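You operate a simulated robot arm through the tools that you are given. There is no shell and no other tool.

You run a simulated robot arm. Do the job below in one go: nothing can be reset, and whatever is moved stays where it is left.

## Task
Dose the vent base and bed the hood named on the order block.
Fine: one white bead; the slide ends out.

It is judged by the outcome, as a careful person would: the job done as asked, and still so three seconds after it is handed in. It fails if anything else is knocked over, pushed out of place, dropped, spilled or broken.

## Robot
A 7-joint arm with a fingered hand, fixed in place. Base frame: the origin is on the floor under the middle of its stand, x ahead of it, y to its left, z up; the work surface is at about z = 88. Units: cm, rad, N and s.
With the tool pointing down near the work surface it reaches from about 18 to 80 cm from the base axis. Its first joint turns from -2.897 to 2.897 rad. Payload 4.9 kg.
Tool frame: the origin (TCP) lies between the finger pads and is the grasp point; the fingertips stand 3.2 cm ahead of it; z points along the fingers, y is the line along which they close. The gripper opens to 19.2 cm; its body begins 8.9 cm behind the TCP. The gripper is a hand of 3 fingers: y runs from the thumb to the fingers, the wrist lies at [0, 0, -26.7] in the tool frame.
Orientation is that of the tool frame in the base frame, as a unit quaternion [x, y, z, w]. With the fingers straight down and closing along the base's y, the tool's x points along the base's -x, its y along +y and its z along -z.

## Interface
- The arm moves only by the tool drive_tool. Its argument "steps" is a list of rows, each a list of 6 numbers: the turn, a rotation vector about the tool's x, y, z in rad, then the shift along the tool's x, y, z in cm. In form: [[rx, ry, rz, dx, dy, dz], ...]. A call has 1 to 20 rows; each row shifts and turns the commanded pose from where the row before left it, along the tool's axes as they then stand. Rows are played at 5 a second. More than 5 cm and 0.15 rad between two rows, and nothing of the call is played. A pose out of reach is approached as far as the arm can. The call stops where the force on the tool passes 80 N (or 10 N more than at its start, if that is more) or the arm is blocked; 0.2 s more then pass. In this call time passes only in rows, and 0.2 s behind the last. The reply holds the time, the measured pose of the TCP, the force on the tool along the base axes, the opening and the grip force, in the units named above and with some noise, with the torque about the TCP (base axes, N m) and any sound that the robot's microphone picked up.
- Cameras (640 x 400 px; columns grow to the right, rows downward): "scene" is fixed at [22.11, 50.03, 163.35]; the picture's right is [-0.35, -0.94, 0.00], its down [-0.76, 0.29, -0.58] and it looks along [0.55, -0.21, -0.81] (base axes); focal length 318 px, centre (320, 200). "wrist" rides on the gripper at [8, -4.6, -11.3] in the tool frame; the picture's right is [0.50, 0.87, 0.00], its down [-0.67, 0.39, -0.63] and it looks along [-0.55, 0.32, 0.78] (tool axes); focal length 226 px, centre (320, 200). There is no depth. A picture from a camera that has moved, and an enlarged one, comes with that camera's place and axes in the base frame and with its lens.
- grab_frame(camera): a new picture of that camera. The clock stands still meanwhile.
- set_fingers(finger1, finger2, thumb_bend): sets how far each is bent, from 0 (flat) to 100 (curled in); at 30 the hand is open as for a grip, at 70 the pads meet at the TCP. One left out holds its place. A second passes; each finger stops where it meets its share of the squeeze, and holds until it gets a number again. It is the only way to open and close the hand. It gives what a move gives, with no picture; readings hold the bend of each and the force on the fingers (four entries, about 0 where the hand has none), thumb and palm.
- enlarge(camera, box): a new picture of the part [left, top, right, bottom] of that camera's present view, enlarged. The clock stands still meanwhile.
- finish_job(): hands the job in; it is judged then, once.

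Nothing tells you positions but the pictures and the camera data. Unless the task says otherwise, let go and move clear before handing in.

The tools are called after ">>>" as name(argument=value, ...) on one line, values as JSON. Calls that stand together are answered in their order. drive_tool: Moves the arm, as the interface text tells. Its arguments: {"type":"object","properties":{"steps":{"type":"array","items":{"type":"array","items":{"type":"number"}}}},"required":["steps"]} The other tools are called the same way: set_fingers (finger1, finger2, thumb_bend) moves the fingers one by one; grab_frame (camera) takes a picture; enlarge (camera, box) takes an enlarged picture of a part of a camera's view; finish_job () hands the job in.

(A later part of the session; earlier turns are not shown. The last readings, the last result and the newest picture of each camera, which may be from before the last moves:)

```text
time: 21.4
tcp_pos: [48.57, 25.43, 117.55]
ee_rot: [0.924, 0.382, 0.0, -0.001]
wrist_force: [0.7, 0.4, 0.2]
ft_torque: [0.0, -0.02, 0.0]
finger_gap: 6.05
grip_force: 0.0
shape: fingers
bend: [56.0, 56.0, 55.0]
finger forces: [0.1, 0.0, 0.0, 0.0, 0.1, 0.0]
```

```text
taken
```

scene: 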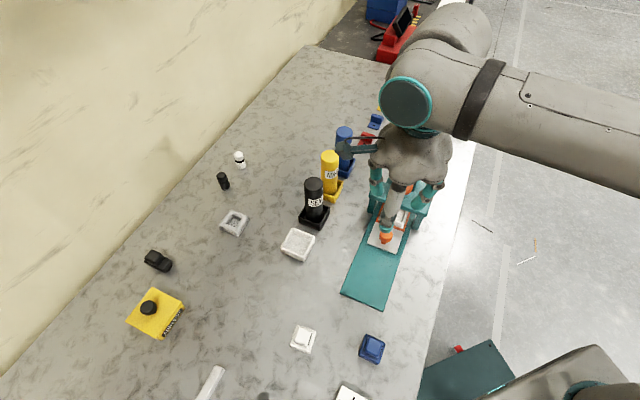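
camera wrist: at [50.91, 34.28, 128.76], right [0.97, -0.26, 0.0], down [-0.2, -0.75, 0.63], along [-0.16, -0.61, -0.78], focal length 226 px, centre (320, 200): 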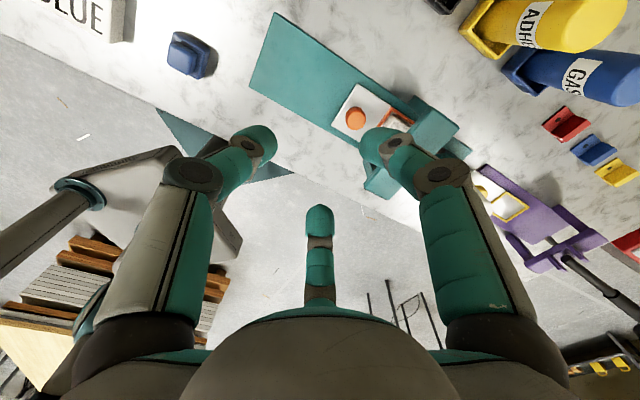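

I'll shift the hand sideways off the line of sight so both cameras can see the gantry.

>>> drive_tool(steps=[[0, 0, 0, -4, 0, 0], [0, 0, 0, -4, 0, 0], [0, 0, 0, -4, 0, 0]])

>>> grab_frame(camera="wrist")

>>> grab_frame(camera="scene")

>>> enlarge(camera="scene", box=[340, 150, 450, 260])

>>> enlarge(camera="wrist", box=[330, 0, 560, 180])

```text
time: 22.2
tcp_pos: [39.97, 16.74, 117.62]
ee_rot: [0.924, 0.383, -0.001, 0.001]
wrist_force: [-0.5, 0.0, -0.5]
ft_torque: [-0.02, 0.02, -0.01]
finger_gap: 6.03
grip_force: 0.0
shape: fingers
bend: [56.0, 56.0, 55.0]
finger forces: [0.0, 0.1, 0.1, 0.0, 0.1, 0.0]
```

```text
taken
camera wrist: at [42.43, 25.75, 128.75], right [0.97, -0.26, 0.0], down [-0.2, -0.75, 0.63], along [-0.16, -0.61, -0.77], focal length 226 px, centre (320, 200)
```

wrist: 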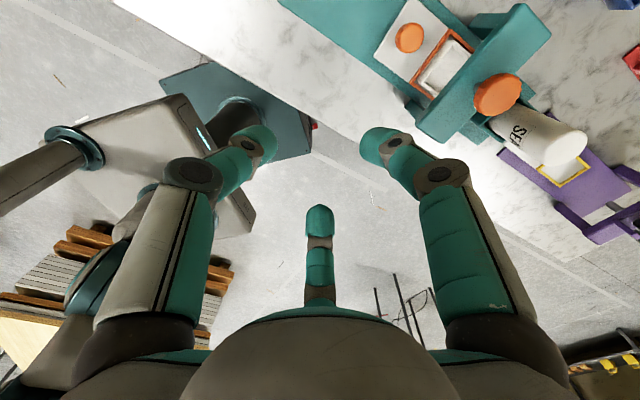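

```text
taken
```

scene: 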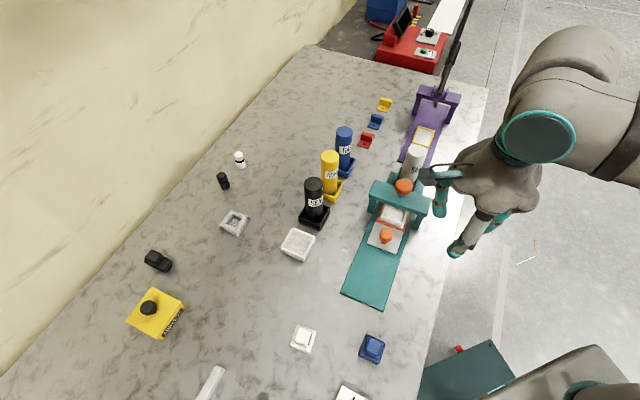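

```text
3.64 times, centred on (395, 205) of scene
camera zoom: at [22.11, 50.03, 163.35], right [-0.35, -0.94, 0.0], down [-0.76, 0.29, -0.58], along [0.55, -0.21, -0.81], focal length 1154 px, centre (47, 182)
```

zoom: 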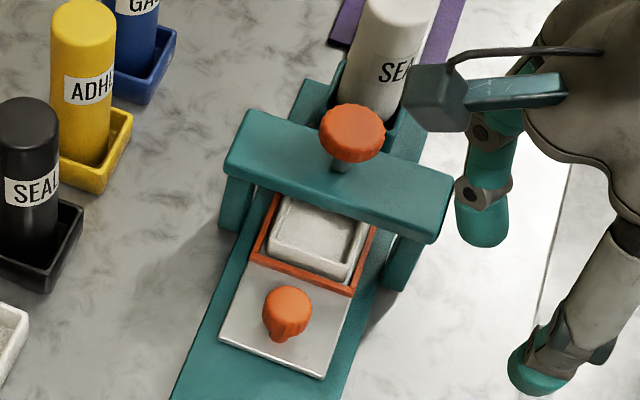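

```text
2.22 times, centred on (445, 90) of wrist
camera zoom: at [42.43, 25.75, 128.75], right [0.97, -0.26, 0.0], down [-0.2, -0.75, 0.63], along [-0.16, -0.61, -0.77], focal length 502 px, centre (42, 444)
```

zoom: 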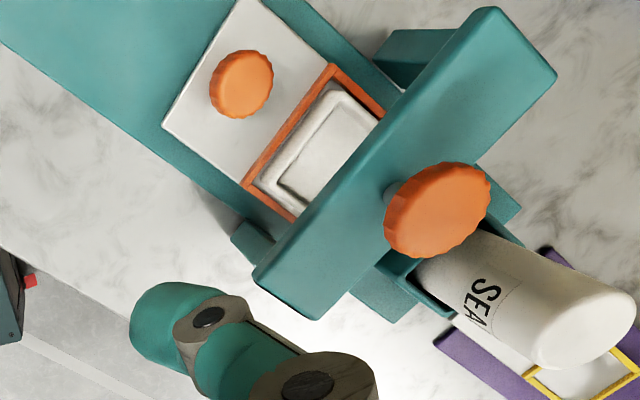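

The slide is fully in and the tray centre works out at about (59.4, 14.5), right under the plunger axis at about (59.2, 14.2, top ≈103). I'll close the fingertips together and bring them above the plunger.

>>> set_fingers(finger1=70, finger2=70, thumb_bend=70)

>>> drive_tool(steps=[[0, 0, 0, 2.36, 3.06, 0], [0, 0, 0, 2.36, 3.06, 0], [0, 0, 0, 2.36, 3.06, 0], [0, 0, 0, 2.36, 3.06, 0], [0, 0, 0, 2.36, 3.06, 0]])

>>> grab_frame(camera="wrist")

>>> grab_frame(camera="scene")

```text
time: 23.2
tcp_pos: [39.94, 16.82, 117.58]
ee_rot: [0.924, 0.383, 0.0, 0.0]
wrist_force: [0.0, -0.3, 0.4]
ft_torque: [0.04, 0.01, 0.0]
finger_gap: 0.33
grip_force: 0.0
shape: fingers
bend: [70.0, 70.0, 70.0]
finger forces: [0.0, 0.0, 0.0, 0.0, 0.1, 0.0]
```

```text
time: 24.4
tcp_pos: [59.52, 14.29, 117.54]
ee_rot: [0.924, 0.383, 0.0, -0.001]
wrist_force: [0.1, -1.1, 0.7]
ft_torque: [0.02, -0.02, -0.01]
finger_gap: 0.37
grip_force: 0.1
shape: fingers
bend: [70.0, 70.0, 70.0]
finger forces: [0.0, 0.0, 0.0, 0.0, 0.0, 0.1]
```

```text
taken
camera wrist: at [61.74, 23.24, 128.68], right [0.97, -0.26, 0.0], down [-0.2, -0.75, 0.63], along [-0.16, -0.61, -0.78], focal length 226 px, centre (320, 200)
```

wrist: 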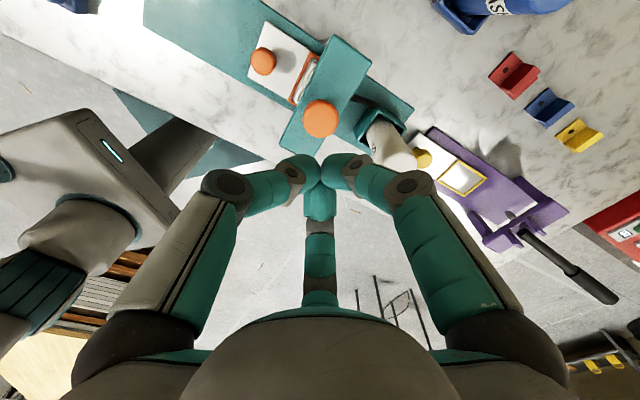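

```text
taken
```

scene: 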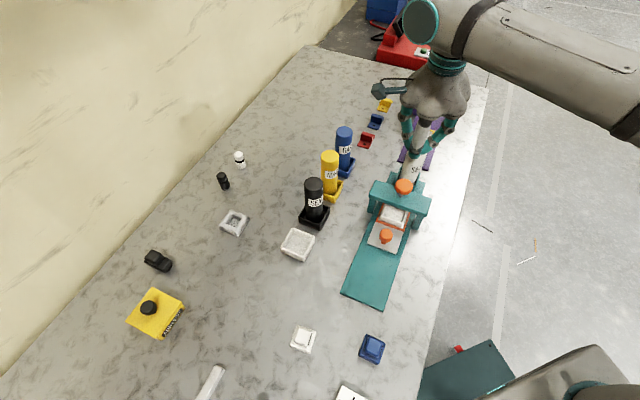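

The fingertips are almost exactly over the plunger (≈(59.4, 14.5)). I'll descend 8 cm, staying clear of contact, and check.

>>> drive_tool(steps=[[0, 0, 0, 0.1, -0.15, 3], [0, 0, 0, 0, 0, 3], [0, 0, 0, 0, 0, 2]])

>>> grab_frame(camera="wrist")

>>> enlarge(camera="scene", box=[340, 100, 480, 260])

```text
time: 25.2
tcp_pos: [59.1, 14.57, 109.08]
ee_rot: [0.924, 0.382, 0.0, 0.0]
wrist_force: [-0.2, -0.5, 0.2]
ft_torque: [0.0, -0.01, -0.01]
finger_gap: 0.34
grip_force: 0.1
shape: fingers
bend: [70.0, 70.0, 70.0]
finger forces: [0.0, 0.0, 0.0, 0.0, 0.2, 0.1]
```

```text
taken
camera wrist: at [61.49, 23.46, 120.39], right [0.97, -0.26, 0.0], down [-0.2, -0.75, 0.63], along [-0.16, -0.61, -0.78], focal length 226 px, centre (320, 200)
```

wrist: 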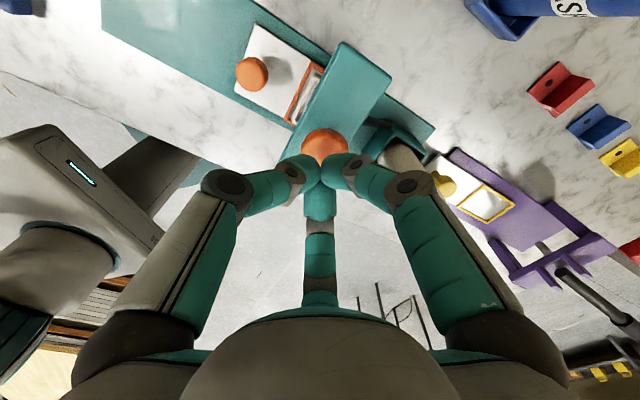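

```text
2.50 times, centred on (410, 180) of scene
camera zoom: at [22.11, 50.03, 163.35], right [-0.35, -0.94, 0.0], down [-0.76, 0.29, -0.58], along [0.55, -0.21, -0.81], focal length 794 px, centre (95, 250)
```

zoom: 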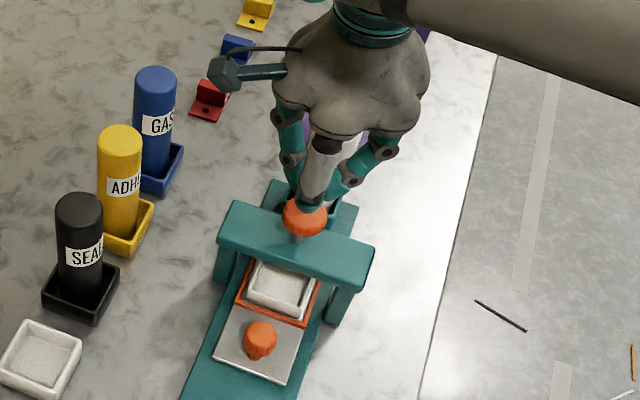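

>>> enlarge(camera="wrist", box=[260, 100, 400, 220])

>>> enlarge(camera="scene", box=[370, 150, 440, 220])

```text
3.33 times, centred on (330, 160) of wrist
camera zoom: at [61.49, 23.46, 120.39], right [0.97, -0.26, 0.0], down [-0.2, -0.75, 0.63], along [-0.16, -0.61, -0.78], focal length 754 px, centre (287, 333)
```

zoom: 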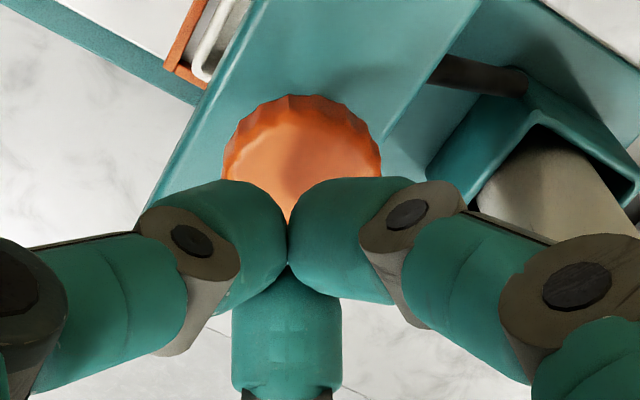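

```text
5.71 times, centred on (405, 185) of scene
camera zoom: at [22.11, 50.03, 163.35], right [-0.35, -0.94, 0.0], down [-0.76, 0.29, -0.58], along [0.55, -0.21, -0.81], focal length 1814 px, centre (-166, 286)
```

zoom: 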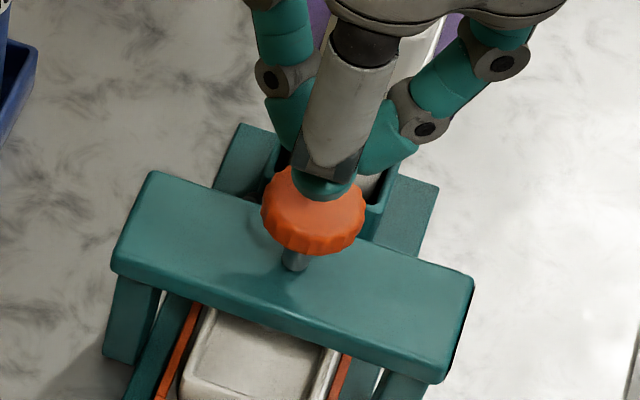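

The knob is about 4.4 cm across and the tips are within 0.4 cm of its centre. I'll correct slightly and come down gently toward contact.

>>> drive_tool(steps=[[0, 0, 0, 0.2, 0.35, 0.6], [0, 0, 0, 0, 0, 0.7], [0, 0, 0, 0, 0, 0.5]])

>>> enlarge(camera="wrist", box=[260, 100, 400, 220])

>>> enlarge(camera="scene", box=[370, 150, 440, 220])

```text
time: 26.0
tcp_pos: [59.48, 14.52, 107.51]
ee_rot: [0.924, 0.383, 0.0, 0.0]
wrist_force: [0.5, -0.1, 0.5]
ft_torque: [-0.04, 0.01, -0.01]
finger_gap: 0.33
grip_force: 0.1
shape: fingers
bend: [70.0, 70.0, 70.0]
finger forces: [0.0, 0.1, 0.0, 0.0, 0.1, 0.1]
```

```text
3.33 times, centred on (330, 160) of wrist
camera zoom: at [61.96, 23.35, 118.65], right [0.97, -0.26, 0.0], down [-0.2, -0.75, 0.63], along [-0.16, -0.61, -0.78], focal length 754 px, centre (287, 333)
```

zoom: 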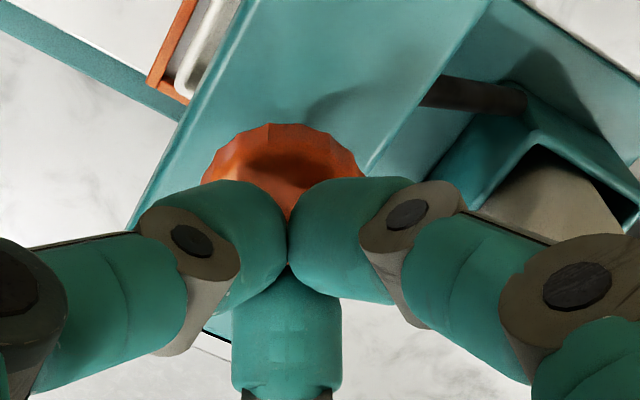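

```text
5.71 times, centred on (405, 185) of scene
camera zoom: at [22.11, 50.03, 163.35], right [-0.35, -0.94, 0.0], down [-0.76, 0.29, -0.58], along [0.55, -0.21, -0.81], focal length 1814 px, centre (-166, 286)
```

zoom: 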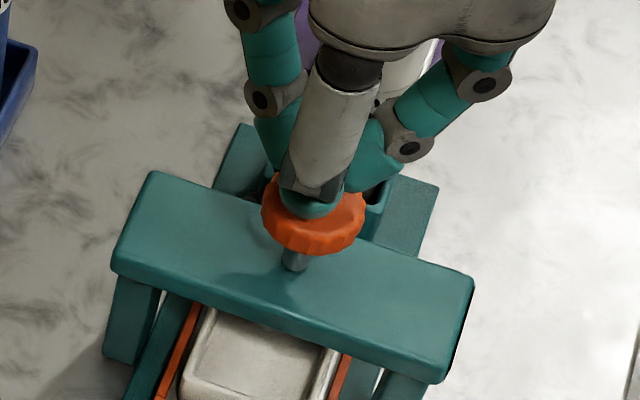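

Well centred in both views now. Descending in small rows until I feel the plunger.

>>> drive_tool(steps=[[0, 0, 0, 0, 0, 0.4], [0, 0, 0, 0, 0, 0.4]])

```text
time: 26.6
tcp_pos: [59.82, 14.37, 106.7]
ee_rot: [0.924, 0.383, 0.0, 0.0]
wrist_force: [-0.6, -0.7, 1.0]
ft_torque: [0.0, 0.01, -0.05]
finger_gap: 0.36
grip_force: 0.1
shape: fingers
bend: [70.0, 70.0, 70.0]
finger forces: [0.0, 0.1, 0.1, 0.0, 0.0, 0.1]
```

>>> drive_tool(steps=[[0, 0, 0, 0, 0, 0.3], [0, 0, 0, 0, 0, 0.3]])

>>> enlarge(camera="scene", box=[370, 150, 440, 220])

```text
time: 27.2
tcp_pos: [59.63, 14.29, 106.18]
ee_rot: [0.924, 0.383, 0.0, 0.0]
wrist_force: [-0.5, 1.0, 0.9]
ft_torque: [0.02, -0.01, 0.02]
finger_gap: 0.35
grip_force: 0.0
shape: fingers
bend: [70.0, 70.0, 70.0]
finger forces: [0.0, 0.0, 0.1, 0.0, 0.1, 0.1]
```

```text
5.71 times, centred on (405, 185) of scene
camera zoom: at [22.11, 50.03, 163.35], right [-0.35, -0.94, 0.0], down [-0.76, 0.29, -0.58], along [0.55, -0.21, -0.81], focal length 1814 px, centre (-166, 286)
```

zoom: 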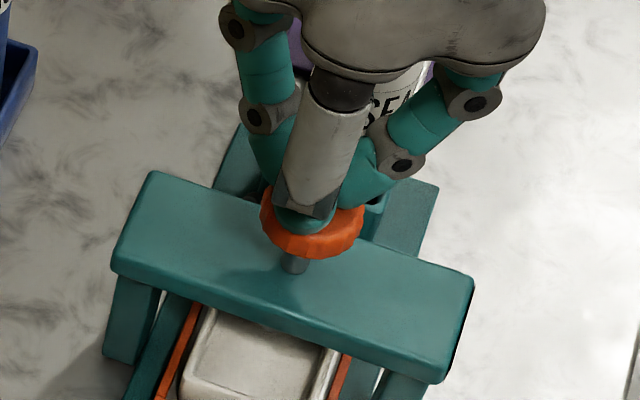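

>>> drive_tool(steps=[[0, 0, 0, 0, 0, 0.3], [0, 0, 0, 0, 0, 0.3]])

>>> enlarge(camera="scene", box=[370, 150, 440, 220])

>>> enlarge(camera="wrist", box=[260, 100, 400, 220])

```text
time: 27.8
tcp_pos: [59.78, 14.44, 105.52]
ee_rot: [0.924, 0.383, 0.0, 0.0]
wrist_force: [-0.5, -0.5, 0.0]
ft_torque: [-0.02, -0.01, 0.0]
finger_gap: 0.34
grip_force: 0.3
shape: fingers
bend: [70.0, 70.0, 70.0]
finger forces: [0.0, 1.4, 0.1, 0.0, 0.0, 0.1]
```

```text
5.71 times, centred on (405, 185) of scene
camera zoom: at [22.11, 50.03, 163.35], right [-0.35, -0.94, 0.0], down [-0.76, 0.29, -0.58], along [0.55, -0.21, -0.81], focal length 1814 px, centre (-166, 286)
```

zoom: 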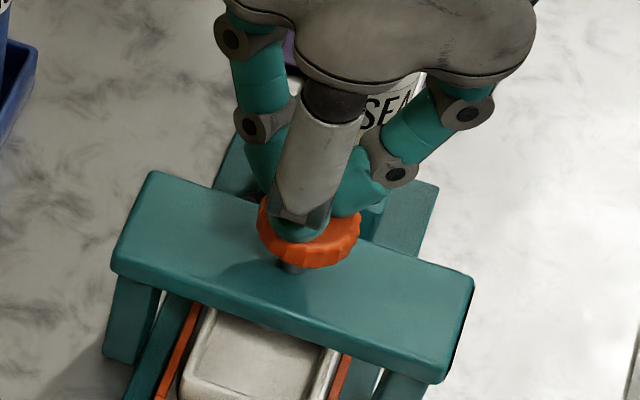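

```text
3.33 times, centred on (330, 160) of wrist
camera zoom: at [62.16, 23.35, 116.76], right [0.97, -0.26, 0.0], down [-0.2, -0.75, 0.63], along [-0.16, -0.61, -0.78], focal length 754 px, centre (287, 333)
```

zoom: 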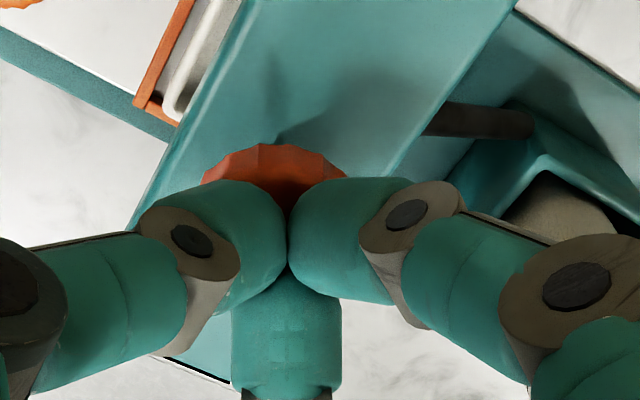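

The plunger is starting to go down (stem looks shorter). I'll continue the single press steadily to the bottom.

>>> drive_tool(steps=[[0, 0, 0, 0, 0, 0.3], [0, 0, 0, 0, 0, 0.3]])

>>> enlarge(camera="scene", box=[370, 150, 440, 220])

```text
time: 28.4
tcp_pos: [59.67, 14.5, 105.09]
ee_rot: [0.924, 0.383, -0.001, 0.0]
wrist_force: [0.6, 0.4, 1.5]
ft_torque: [0.0, 0.01, -0.01]
finger_gap: 0.32
grip_force: 0.6
shape: fingers
bend: [70.0, 70.0, 70.0]
finger forces: [1.6, 0.0, 0.0, 0.0, 0.0, 0.0]
```

```text
5.71 times, centred on (405, 185) of scene
camera zoom: at [22.11, 50.03, 163.35], right [-0.35, -0.94, 0.0], down [-0.76, 0.29, -0.58], along [0.55, -0.21, -0.81], focal length 1814 px, centre (-166, 286)
```

zoom: 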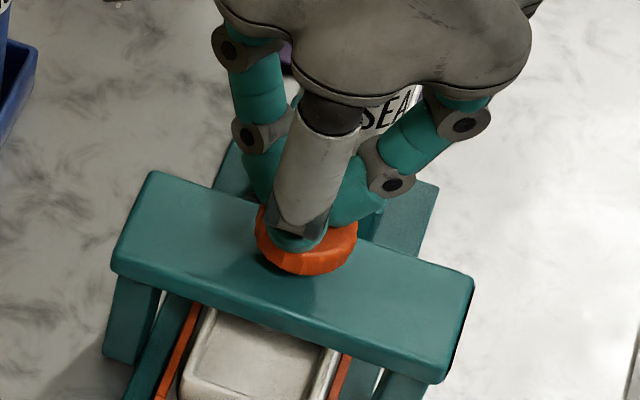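

>>> drive_tool(steps=[[0, 0, 0, 0, 0, 0.3], [0, 0, 0, 0, 0, 0.2]])

>>> enlarge(camera="scene", box=[370, 150, 440, 220])

>>> grab_frame(camera="wrist")

```text
time: 29.0
tcp_pos: [59.65, 14.52, 104.65]
ee_rot: [0.924, 0.383, 0.0, 0.0]
wrist_force: [-1.5, -0.6, 1.5]
ft_torque: [0.03, 0.04, 0.02]
finger_gap: 0.31
grip_force: 0.4
shape: fingers
bend: [70.0, 70.0, 70.0]
finger forces: [0.0, 1.4, 0.0, 0.1, 0.0, 0.0]
heard: click
```

```text
5.71 times, centred on (405, 185) of scene
camera zoom: at [22.11, 50.03, 163.35], right [-0.35, -0.94, 0.0], down [-0.76, 0.29, -0.58], along [0.55, -0.21, -0.81], focal length 1814 px, centre (-166, 286)
```

zoom: 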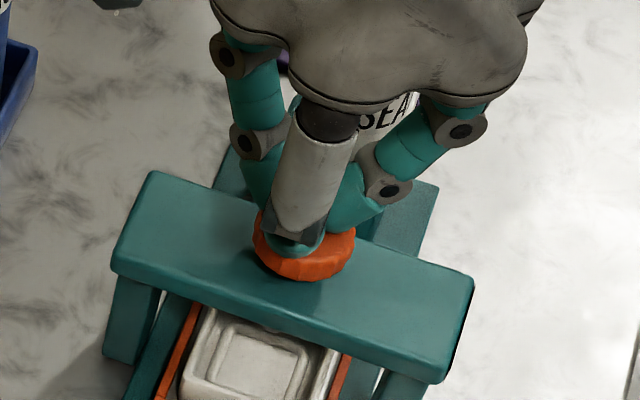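

```text
taken
camera wrist: at [62.1, 23.39, 115.78], right [0.97, -0.26, 0.0], down [-0.2, -0.75, 0.63], along [-0.16, -0.61, -0.78], focal length 226 px, centre (320, 200)
```

wrist: 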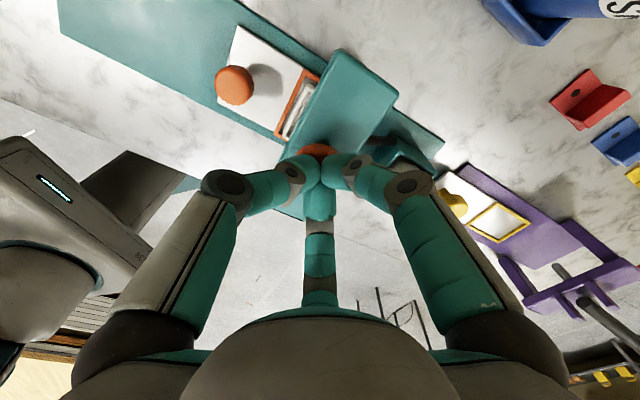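

I heard a click, and a white bead ring has appeared in the tray: exactly one dose. I'll rise straight up off the plunger without pressing again.

>>> drive_tool(steps=[[0, 0, 0, 0, 0, -1], [0, 0, 0, 0, 0, -2], [0, 0, 0, 0, 0, -3], [0, 0, 0, 0, 0, -4], [0, 0, 0, 0, 0, -4], [0, 0, 0, -4, -1, 0], [0, 0, 0, -4, -2, 0], [0, 0, 0, -4, -3, 0]])

>>> grab_frame(camera="scene")

>>> enlarge(camera="scene", box=[340, 150, 450, 260])

>>> grab_frame(camera="wrist")

```text
time: 30.8
tcp_pos: [46.82, 10.03, 118.33]
ee_rot: [0.924, 0.383, -0.001, 0.001]
wrist_force: [0.0, 0.4, -1.1]
ft_torque: [-0.02, -0.02, -0.03]
finger_gap: 0.34
grip_force: 0.1
shape: fingers
bend: [70.0, 70.0, 70.0]
finger forces: [0.0, 0.0, 0.1, 0.0, 0.0, 0.0]
```

```text
taken
```

scene: 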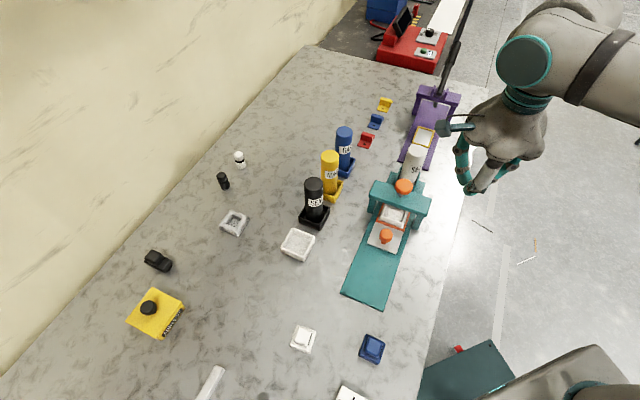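

```text
3.64 times, centred on (395, 205) of scene
camera zoom: at [22.11, 50.03, 163.35], right [-0.35, -0.94, 0.0], down [-0.76, 0.29, -0.58], along [0.55, -0.21, -0.81], focal length 1154 px, centre (47, 182)
```

zoom: 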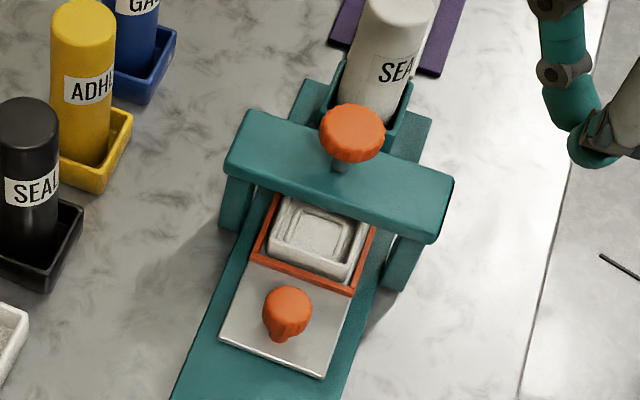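

```text
taken
camera wrist: at [49.31, 18.97, 129.45], right [0.97, -0.26, 0.0], down [-0.2, -0.75, 0.63], along [-0.16, -0.61, -0.77], focal length 226 px, centre (320, 200)
```

wrist: 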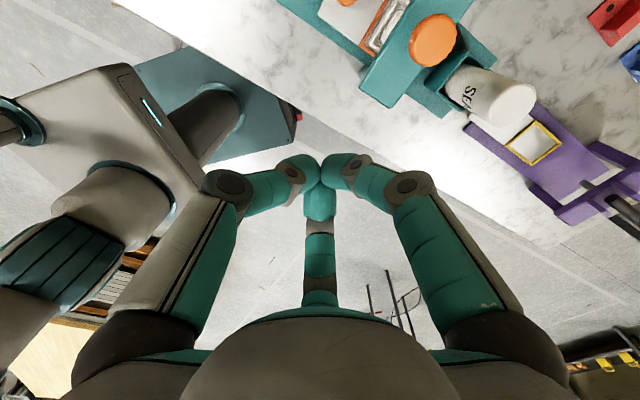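

The bead is a neat white ring and the plunger is back up. Now I'll return to the slide knob (now near (53.5, 20.4)) to draw the slide out again, using the same outward-leaning approach.

>>> drive_tool(steps=[[0, 0, 0, 3.02, -2.42, 0.18], [0, 0, 0, 3.02, -2.42, 0.18], [0, 0, 0, 3.02, -2.42, 0.18], [0, 0, 0, 3.02, -2.42, 0.18], [-0.118, 0, 0, 0, 0, 0], [-0.118, 0, 0, 0, 0, 0], [-0.118, 0, 0, 0, 0, 0]])

>>> set_fingers(finger1=55, finger2=55, thumb_bend=55)

>>> drive_tool(steps=[[0, 0, 0, 0, -1.387, 3.752], [0, 0, 0, 0, -1.387, 3.752], [0, 0, 0, 0, -1.387, 3.752]])

>>> grab_frame(camera="wrist")

```text
time: 32.4
tcp_pos: [48.61, 25.51, 117.86]
ee_rot: [0.91, 0.376, 0.068, 0.163]
wrist_force: [-0.7, -0.2, 0.3]
ft_torque: [0.01, 0.01, -0.03]
finger_gap: 0.35
grip_force: 0.0
shape: fingers
bend: [70.0, 70.0, 70.0]
finger forces: [0.1, 0.0, 0.0, 0.0, 0.0, 0.1]
```

```text
time: 33.4
tcp_pos: [48.7, 25.31, 117.9]
ee_rot: [0.909, 0.377, 0.068, 0.163]
wrist_force: [-0.2, 0.6, 0.1]
ft_torque: [0.01, -0.01, -0.03]
finger_gap: 6.24
grip_force: 0.0
shape: fingers
bend: [55.0, 55.0, 55.0]
finger forces: [0.1, 0.0, 0.0, 0.0, 0.0, 0.0]
```

```text
time: 34.2
tcp_pos: [48.51, 25.64, 105.94]
ee_rot: [0.909, 0.376, 0.068, 0.163]
wrist_force: [-0.6, -0.4, 0.8]
ft_torque: [0.02, 0.07, -0.01]
finger_gap: 6.25
grip_force: 0.0
shape: fingers
bend: [55.0, 55.0, 55.0]
finger forces: [0.0, 0.0, 0.0, 0.1, 0.1, 0.0]
```

```text
taken
camera wrist: at [48.39, 37.16, 114.72], right [0.93, -0.22, 0.3], down [-0.37, -0.58, 0.73], along [0.01, -0.79, -0.62], focal length 226 px, centre (320, 200)
```

wrist: 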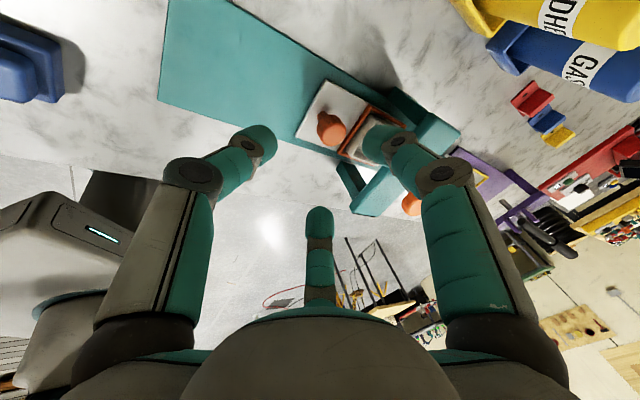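

The view matches the earlier retreat pose. Descending along the same line toward the knob.

>>> drive_tool(steps=[[0, 0, 0, -0.1, 2.06, 3], [0, 0, 0, 0, 0, 3], [0, 0, 0, 0, 0, 2.5]])

>>> enlarge(camera="wrist", box=[200, 40, 520, 260])

```text
time: 35.0
tcp_pos: [51.95, 22.19, 98.73]
ee_rot: [0.91, 0.376, 0.068, 0.163]
wrist_force: [-0.7, 0.4, 0.3]
ft_torque: [0.03, -0.03, 0.03]
finger_gap: 6.24
grip_force: 0.1
shape: fingers
bend: [55.0, 55.0, 55.0]
finger forces: [0.0, 0.0, 0.0, 0.0, 0.1, 0.0]
```

```text
1.82 times, centred on (360, 150) of wrist
camera zoom: at [51.89, 33.64, 107.59], right [0.93, -0.22, 0.3], down [-0.37, -0.58, 0.73], along [0.01, -0.79, -0.62], focal length 411 px, centre (247, 291)
```

zoom: 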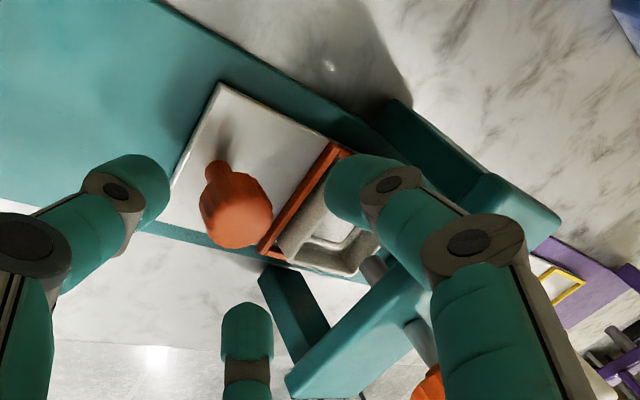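

>>> drive_tool(steps=[[0, 0, 0, 0, 0, 1.5], [0, 0, 0, 0, 0, 1.5], [0, 0, 0, 0, -0.05, 1.1]])

>>> enlarge(camera="wrist", box=[200, 40, 520, 260])

```text
time: 35.8
tcp_pos: [53.05, 21.06, 94.79]
ee_rot: [0.909, 0.378, 0.068, 0.163]
wrist_force: [0.3, 0.0, -0.3]
ft_torque: [-0.04, -0.02, -0.04]
finger_gap: 6.23
grip_force: 0.0
shape: fingers
bend: [55.0, 55.0, 55.0]
finger forces: [0.0, 0.0, 0.0, 0.1, 0.0, 0.0]
```

```text
1.82 times, centred on (360, 150) of wrist
camera zoom: at [52.83, 32.52, 103.73], right [0.93, -0.22, 0.3], down [-0.37, -0.58, 0.73], along [0.01, -0.79, -0.62], focal length 411 px, centre (247, 291)
```

zoom: 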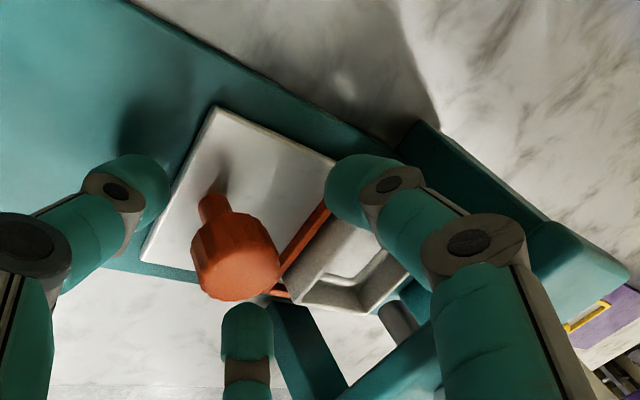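

The knob is within the fingers as before. Closing to grip.

>>> set_fingers(finger1=66, finger2=66, thumb_bend=66)

>>> enlarge(camera="wrist", box=[200, 40, 520, 260])

```text
time: 36.8
tcp_pos: [52.83, 21.02, 94.77]
ee_rot: [0.909, 0.377, 0.067, 0.163]
wrist_force: [-4.9, 5.4, -4.7]
ft_torque: [0.12, 0.12, -0.06]
finger_gap: 2.77
grip_force: 5.8
shape: fingers
bend: [65.0, 64.0, 62.0]
finger forces: [0.4, 2.5, 0.0, 0.0, 9.0, 0.0]
```

```text
1.82 times, centred on (360, 150) of wrist
camera zoom: at [52.81, 32.53, 103.73], right [0.93, -0.22, 0.3], down [-0.37, -0.58, 0.73], along [0.01, -0.79, -0.62], focal length 411 px, centre (247, 291)
```

zoom: 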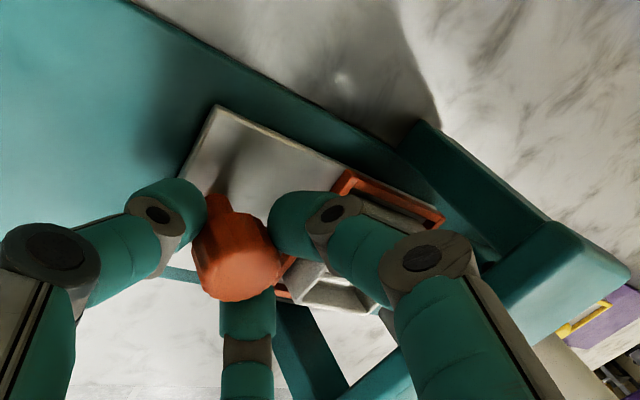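

Gripped. Now I'll draw the slide straight back out in 1 cm rows.

>>> drive_tool(steps=[[0, 0, 0, 0, -0.469, -0.173], [0, 0, 0, 0, -0.938, -0.347], [0, 0, 0, 0, -0.938, -0.347], [0, 0, 0, 0, -0.938, -0.347]])

>>> grab_frame(camera="wrist")

```text
time: 37.8
tcp_pos: [50.47, 23.66, 94.7]
ee_rot: [0.909, 0.377, 0.068, 0.162]
wrist_force: [-3.1, -1.7, 5.6]
ft_torque: [-0.1, 0.09, -0.03]
finger_gap: 2.45
grip_force: 5.4
shape: fingers
bend: [65.0, 63.0, 64.0]
finger forces: [1.3, 5.3, 0.0, 0.0, 4.7, 0.0]
```

```text
taken
camera wrist: at [50.4, 35.07, 103.64], right [0.93, -0.22, 0.3], down [-0.37, -0.58, 0.73], along [0.01, -0.79, -0.62], focal length 226 px, centre (320, 200)
```

wrist: 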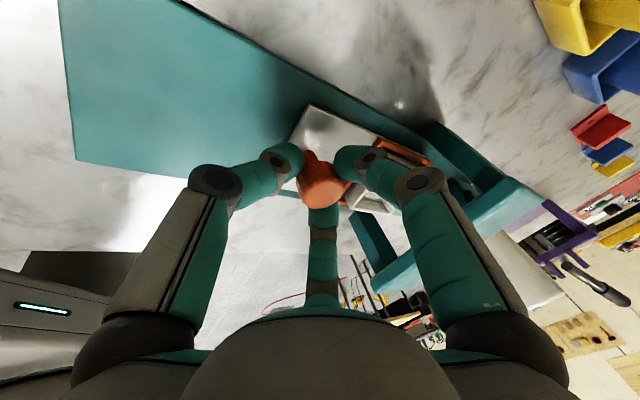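

The slide is following outward. Continuing.

>>> drive_tool(steps=[[0, 0, 0, -0.05, -0.938, -0.347], [0, 0, 0, 0, -0.938, -0.347], [0, 0, 0, 0, -0.938, -0.347], [0, 0, 0, 0, -0.938, -0.347], [0, 0, 0, 0, -0.938, -0.347], [0, 0, 0, 0, -0.938, -0.347]])

>>> grab_frame(camera="wrist")

```text
time: 39.2
tcp_pos: [46.17, 27.76, 94.78]
ee_rot: [0.91, 0.376, 0.067, 0.162]
wrist_force: [0.6, 1.9, 0.6]
ft_torque: [0.12, 0.0, 0.04]
finger_gap: 2.5
grip_force: 5.8
shape: fingers
bend: [65.0, 63.0, 64.0]
finger forces: [1.6, 3.8, 0.0, 0.1, 5.7, 0.0]
```

```text
taken
camera wrist: at [46.01, 39.32, 103.7], right [0.93, -0.22, 0.3], down [-0.37, -0.58, 0.73], along [0.01, -0.79, -0.62], focal length 226 px, centre (320, 200)
```

wrist: 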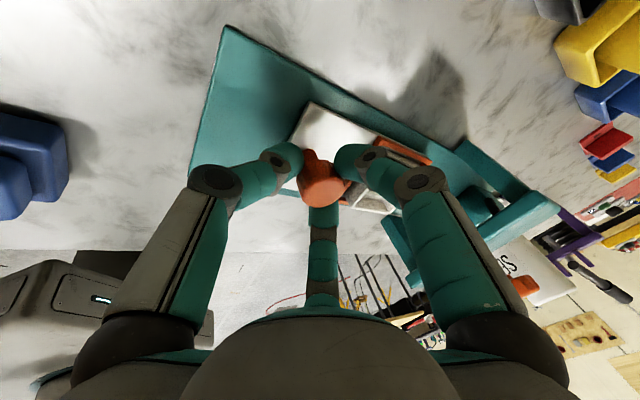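

9.6 cm out; about 2.8 cm to the original out position. Finishing gently.

>>> drive_tool(steps=[[0, 0, 0, 0, -0.938, -0.347], [0, 0, 0, 0, -0.938, -0.347], [0, 0, 0, 0, -0.469, -0.173], [0, 0, 0, 0, -0.188, -0.07]])

```text
time: 40.2
tcp_pos: [44.24, 29.68, 94.89]
ee_rot: [0.909, 0.377, 0.067, 0.163]
wrist_force: [-0.7, 0.5, 1.0]
ft_torque: [0.07, 0.02, 0.01]
finger_gap: 2.43
grip_force: 5.5
shape: fingers
bend: [65.0, 63.0, 64.0]
finger forces: [1.6, 4.1, 0.1, 0.0, 5.3, 0.0]
```

>>> drive_tool(steps=[[0, 0, 0, 0, -0.281, -0.104], [0, 0, 0, 0, -0.188, -0.07]])

>>> enlarge(camera="wrist", box=[200, 40, 520, 260])

```text
time: 40.8
tcp_pos: [43.99, 30.1, 94.78]
ee_rot: [0.91, 0.376, 0.068, 0.163]
wrist_force: [5.4, -1.6, 1.5]
ft_torque: [-0.03, -0.1, 0.08]
finger_gap: 2.46
grip_force: 5.1
shape: fingers
bend: [64.0, 63.0, 65.0]
finger forces: [2.5, 4.9, 0.0, 0.0, 3.4, 0.1]
```

```text
1.82 times, centred on (360, 150) of wrist
camera zoom: at [43.8, 41.49, 103.63], right [0.93, -0.22, 0.3], down [-0.37, -0.58, 0.73], along [0.01, -0.79, -0.62], focal length 411 px, centre (247, 291)
```

zoom: 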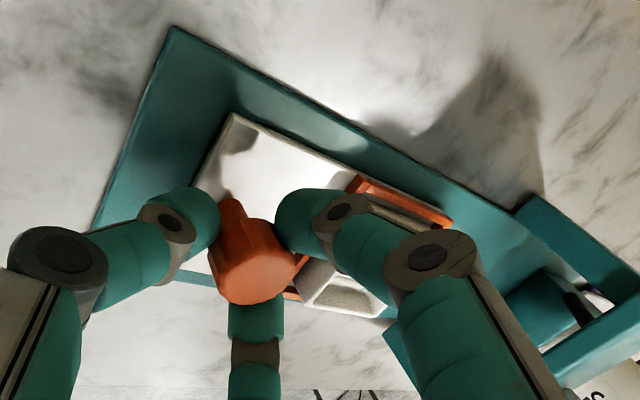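

Inward resistance of about 5 N is beginning, which is the outer stop. One more small nudge to be sure it's fully out.

>>> drive_tool(steps=[[0, 0, 0, 0, -0.281, -0.104]])

```text
time: 41.2
tcp_pos: [43.7, 29.99, 94.73]
ee_rot: [0.909, 0.377, 0.066, 0.163]
wrist_force: [6.0, -4.8, 0.5]
ft_torque: [-0.1, -0.16, 0.07]
finger_gap: 2.48
grip_force: 5.0
shape: fingers
bend: [64.0, 62.0, 65.0]
finger forces: [3.1, 5.3, 0.0, 0.1, 0.9, 0.0]
```

The slide is at its outer stop. I'll relax, open the fingers, and retreat.

>>> drive_tool(steps=[[0, 0, 0, 0, 0.234, 0.087]])

>>> set_fingers(finger1=56, finger2=56, thumb_bend=54)

>>> drive_tool(steps=[[0, 0, 0, 0, 0, -1.5], [0, 0, 0, 0, 0, -2], [0, 0, 0, 0, 0, -2.5], [0, 0, 0, 0, 0, -3], [0, 0, 0, 0, 1.387, -3.752], [0, 0, 0, 0, 1.387, -3.752], [0, 0, 0, 0, 1.387, -3.752]])

>>> grab_frame(camera="wrist")

>>> grab_frame(camera="scene")

```text
time: 41.6
tcp_pos: [43.78, 30.09, 94.87]
ee_rot: [0.909, 0.377, 0.067, 0.163]
wrist_force: [1.6, -3.2, 2.7]
ft_torque: [-0.05, -0.1, 0.04]
finger_gap: 2.46
grip_force: 4.3
shape: fingers
bend: [64.0, 63.0, 65.0]
finger forces: [2.3, 4.5, 0.0, 0.0, 2.7, 0.0]
```

```text
time: 42.6
tcp_pos: [43.87, 30.04, 94.65]
ee_rot: [0.91, 0.376, 0.067, 0.163]
wrist_force: [0.0, -0.2, 0.1]
ft_torque: [0.01, 0.04, -0.01]
finger_gap: 6.25
grip_force: 0.1
shape: fingers
bend: [56.0, 56.0, 54.0]
finger forces: [0.1, 0.0, 0.0, 0.0, 0.1, 0.1]
```

```text
time: 44.2
tcp_pos: [41.59, 32.01, 115.3]
ee_rot: [0.909, 0.378, 0.066, 0.164]
wrist_force: [0.8, 0.0, 0.0]
ft_torque: [-0.03, 0.0, -0.01]
finger_gap: 6.27
grip_force: 0.0
shape: fingers
bend: [56.0, 56.0, 54.0]
finger forces: [0.1, 0.1, 0.0, 0.1, 0.1, 0.0]
```

```text
taken
camera wrist: at [41.52, 43.57, 124.09], right [0.93, -0.22, 0.3], down [-0.37, -0.58, 0.73], along [0.01, -0.79, -0.62], focal length 226 px, centre (320, 200)
```

wrist: 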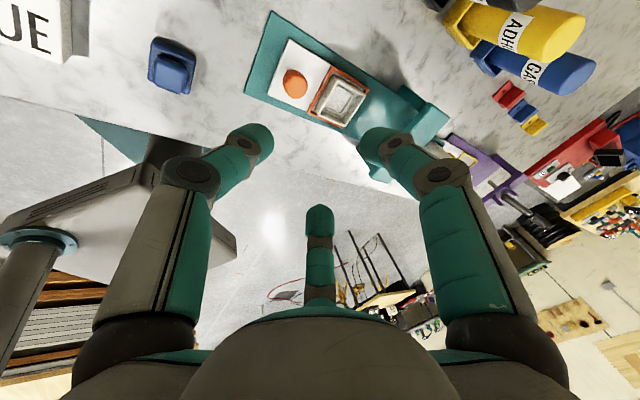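

```text
taken
```

scene: 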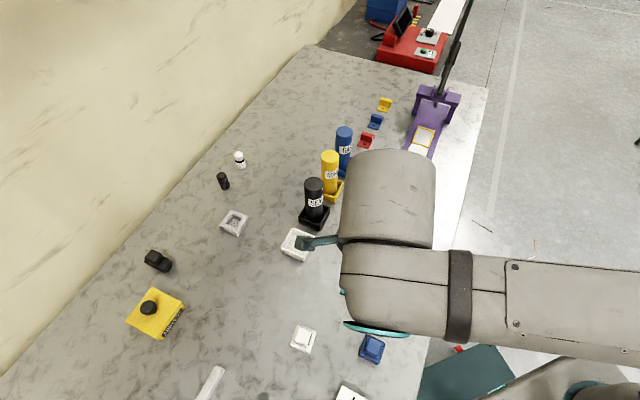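

The slide is out with a clean white bead in the tray. I'll zoom on the tray and the blue hood to plan the pick and the yaw alignment.

>>> enlarge(camera="wrist", box=[230, 10, 400, 150])

>>> enlarge(camera="wrist", box=[110, 10, 240, 120])

>>> enlarge(camera="scene", box=[280, 310, 400, 400])

```text
2.86 times, centred on (315, 80) of wrist
camera zoom: at [41.52, 43.57, 124.09], right [0.93, -0.22, 0.3], down [-0.37, -0.58, 0.73], along [0.01, -0.79, -0.62], focal length 646 px, centre (334, 543)
```

zoom: 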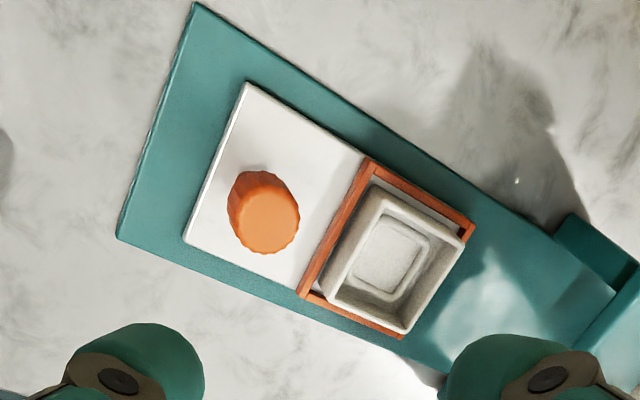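

```text
3.64 times, centred on (175, 65) of wrist
camera zoom: at [41.52, 43.57, 124.09], right [0.93, -0.22, 0.3], down [-0.37, -0.58, 0.73], along [0.01, -0.79, -0.62], focal length 822 px, centre (847, 691)
```

zoom: 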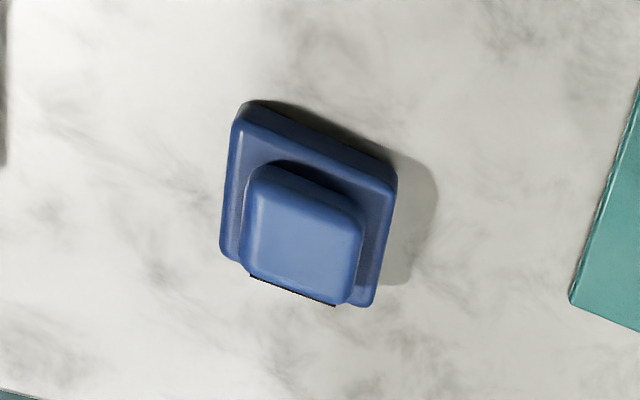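

```text
4.44 times, centred on (340, 355) of scene
camera zoom: at [22.11, 50.03, 163.35], right [-0.35, -0.94, 0.0], down [-0.76, 0.29, -0.58], along [0.55, -0.21, -0.81], focal length 1411 px, centre (231, -489)
```

zoom: 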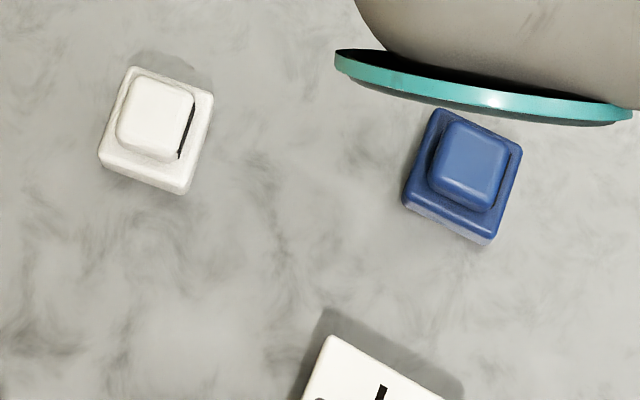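

The hood is already square to the tray (edges at 45°). Its block top is at about (31.0, 34.8, 91.5) and its flange is about 4.4 cm with the top at z≈89.3. I'll straighten the hand and turn it so the slide knob will later fall in a gap between fingers, then move over the hood.

>>> drive_tool(steps=[[0.118, 0, 0, 0, 0, 0], [0.118, 0, 0, 0, 0, 0], [0.118, 0, 0, 0, 0, 0], [0, 0, -0.131, 0, 0, 0], [0, 0, -0.131, 0, 0, 0], [0, 0, -0.131, 0, 0, 0], [0, 0, -0.131, 0, 0, 0], [0, 0, -0.131, 0, 0, 0], [0, 0, -0.131, 0, 0, 0], [0, 0, -0.131, 0, 0, 0], [0, 0, -0.13, 0, 0, 0], [0, 0, 0, 1.82, -3.17, 0], [0, 0, 0, 1.82, -3.17, 0], [0, 0, 0, 1.82, -3.17, 0], [0, 0, 0, 0, 0, 4], [0, 0, 0, 0, 0, 4], [0, 0, 0, 0, 0, 3]])

>>> grab_frame(camera="wrist")

>>> grab_frame(camera="scene")

```text
time: 47.8
tcp_pos: [31.12, 35.05, 104.38]
ee_rot: [0.609, 0.793, 0.001, 0.001]
wrist_force: [-0.7, -0.1, -0.6]
ft_torque: [0.04, -0.01, -0.03]
finger_gap: 6.25
grip_force: 0.0
shape: fingers
bend: [56.0, 56.0, 54.0]
finger forces: [0.0, 0.1, 0.0, 0.0, 0.0, 0.0]
```

```text
taken
camera wrist: at [24.59, 41.61, 115.53], right [0.71, 0.71, 0.0], down [0.55, -0.55, 0.63], along [0.45, -0.45, -0.78], focal length 226 px, centre (320, 200)
```

wrist: 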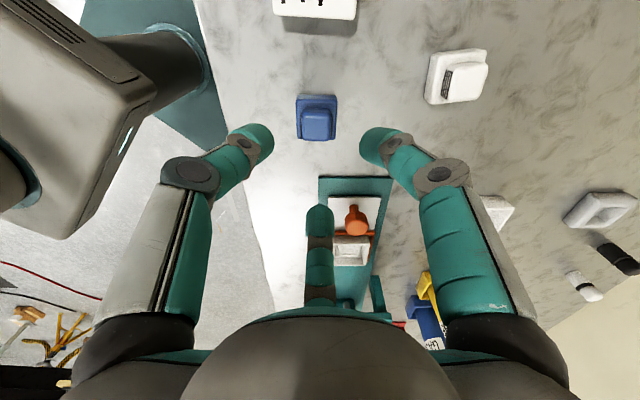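

```text
taken
```

scene: 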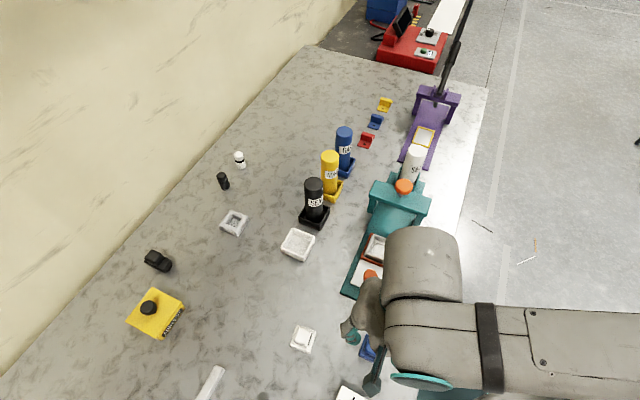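

The hood is square in this view and almost on the centre line. Zooming to measure offset and yaw precisely.

>>> enlarge(camera="wrist", box=[260, 70, 380, 170])

>>> enlarge(camera="wrist", box=[290, 160, 410, 300])

```text
4.00 times, centred on (320, 120) of wrist
camera zoom: at [24.59, 41.61, 115.53], right [0.71, 0.71, 0.0], down [0.55, -0.55, 0.63], along [0.45, -0.45, -0.78], focal length 904 px, centre (320, 520)
```

zoom: 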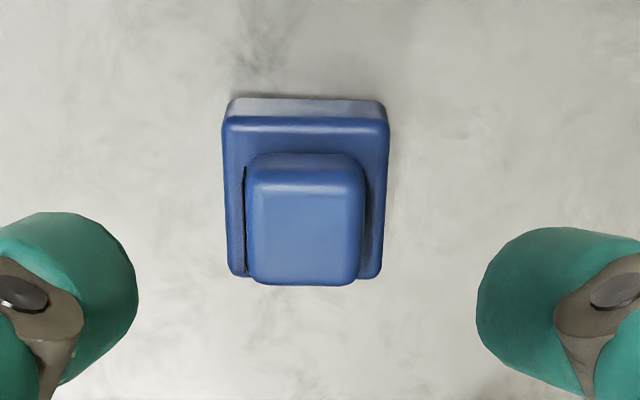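

```text
2.86 times, centred on (350, 230) of wrist
camera zoom: at [24.59, 41.61, 115.53], right [0.71, 0.71, 0.0], down [0.55, -0.55, 0.63], along [0.45, -0.45, -0.78], focal length 646 px, centre (234, 114)
```

zoom: 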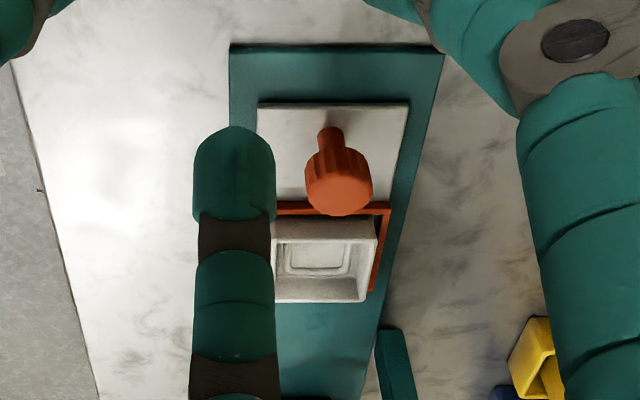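

The offset is only ~0.45 cm. I'll correct it and descend to just above the hood with the fingers still open.

>>> drive_tool(steps=[[0, 0, 0, -0.42, -0.16, 2.5], [0, 0, 0, 0, 0, 2.5], [0, 0, 0, 0, 0, 2.2]])

>>> grab_frame(camera="wrist")

>>> enlarge(camera="wrist", box=[230, 90, 410, 240])

```text
time: 48.6
tcp_pos: [30.96, 34.61, 97.16]
ee_rot: [0.608, 0.794, 0.001, 0.0]
wrist_force: [0.0, 0.5, 0.0]
ft_torque: [0.03, 0.01, 0.0]
finger_gap: 6.28
grip_force: 0.1
shape: fingers
bend: [56.0, 56.0, 54.0]
finger forces: [0.1, 0.0, 0.1, 0.0, 0.0, 0.1]
```

```text
taken
camera wrist: at [24.45, 41.17, 108.3], right [0.71, 0.71, 0.0], down [0.55, -0.55, 0.63], along [0.45, -0.45, -0.78], focal length 226 px, centre (320, 200)
```

wrist: 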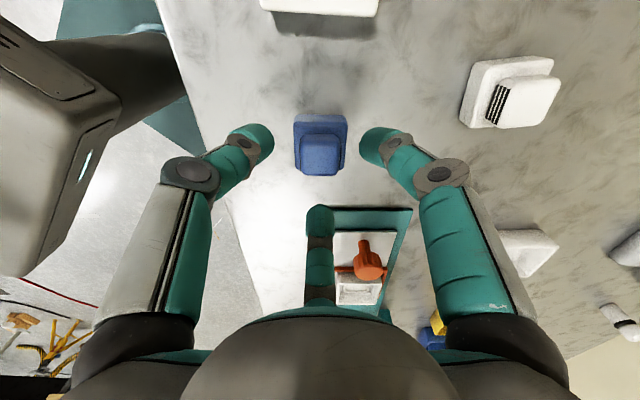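

```text
2.67 times, centred on (320, 165) of wrist
camera zoom: at [24.45, 41.17, 108.3], right [0.71, 0.71, 0.0], down [0.55, -0.55, 0.63], along [0.45, -0.45, -0.78], focal length 603 px, centre (320, 293)
```

zoom: 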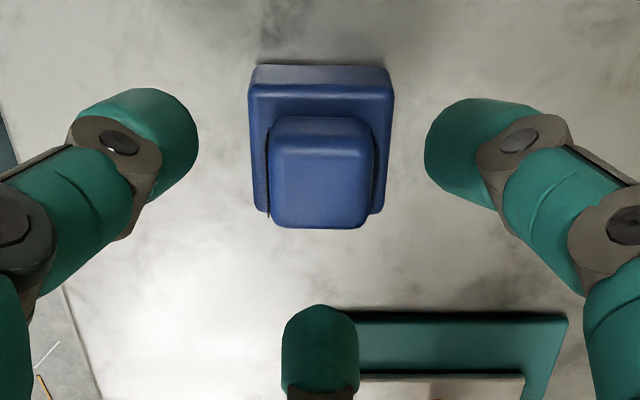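

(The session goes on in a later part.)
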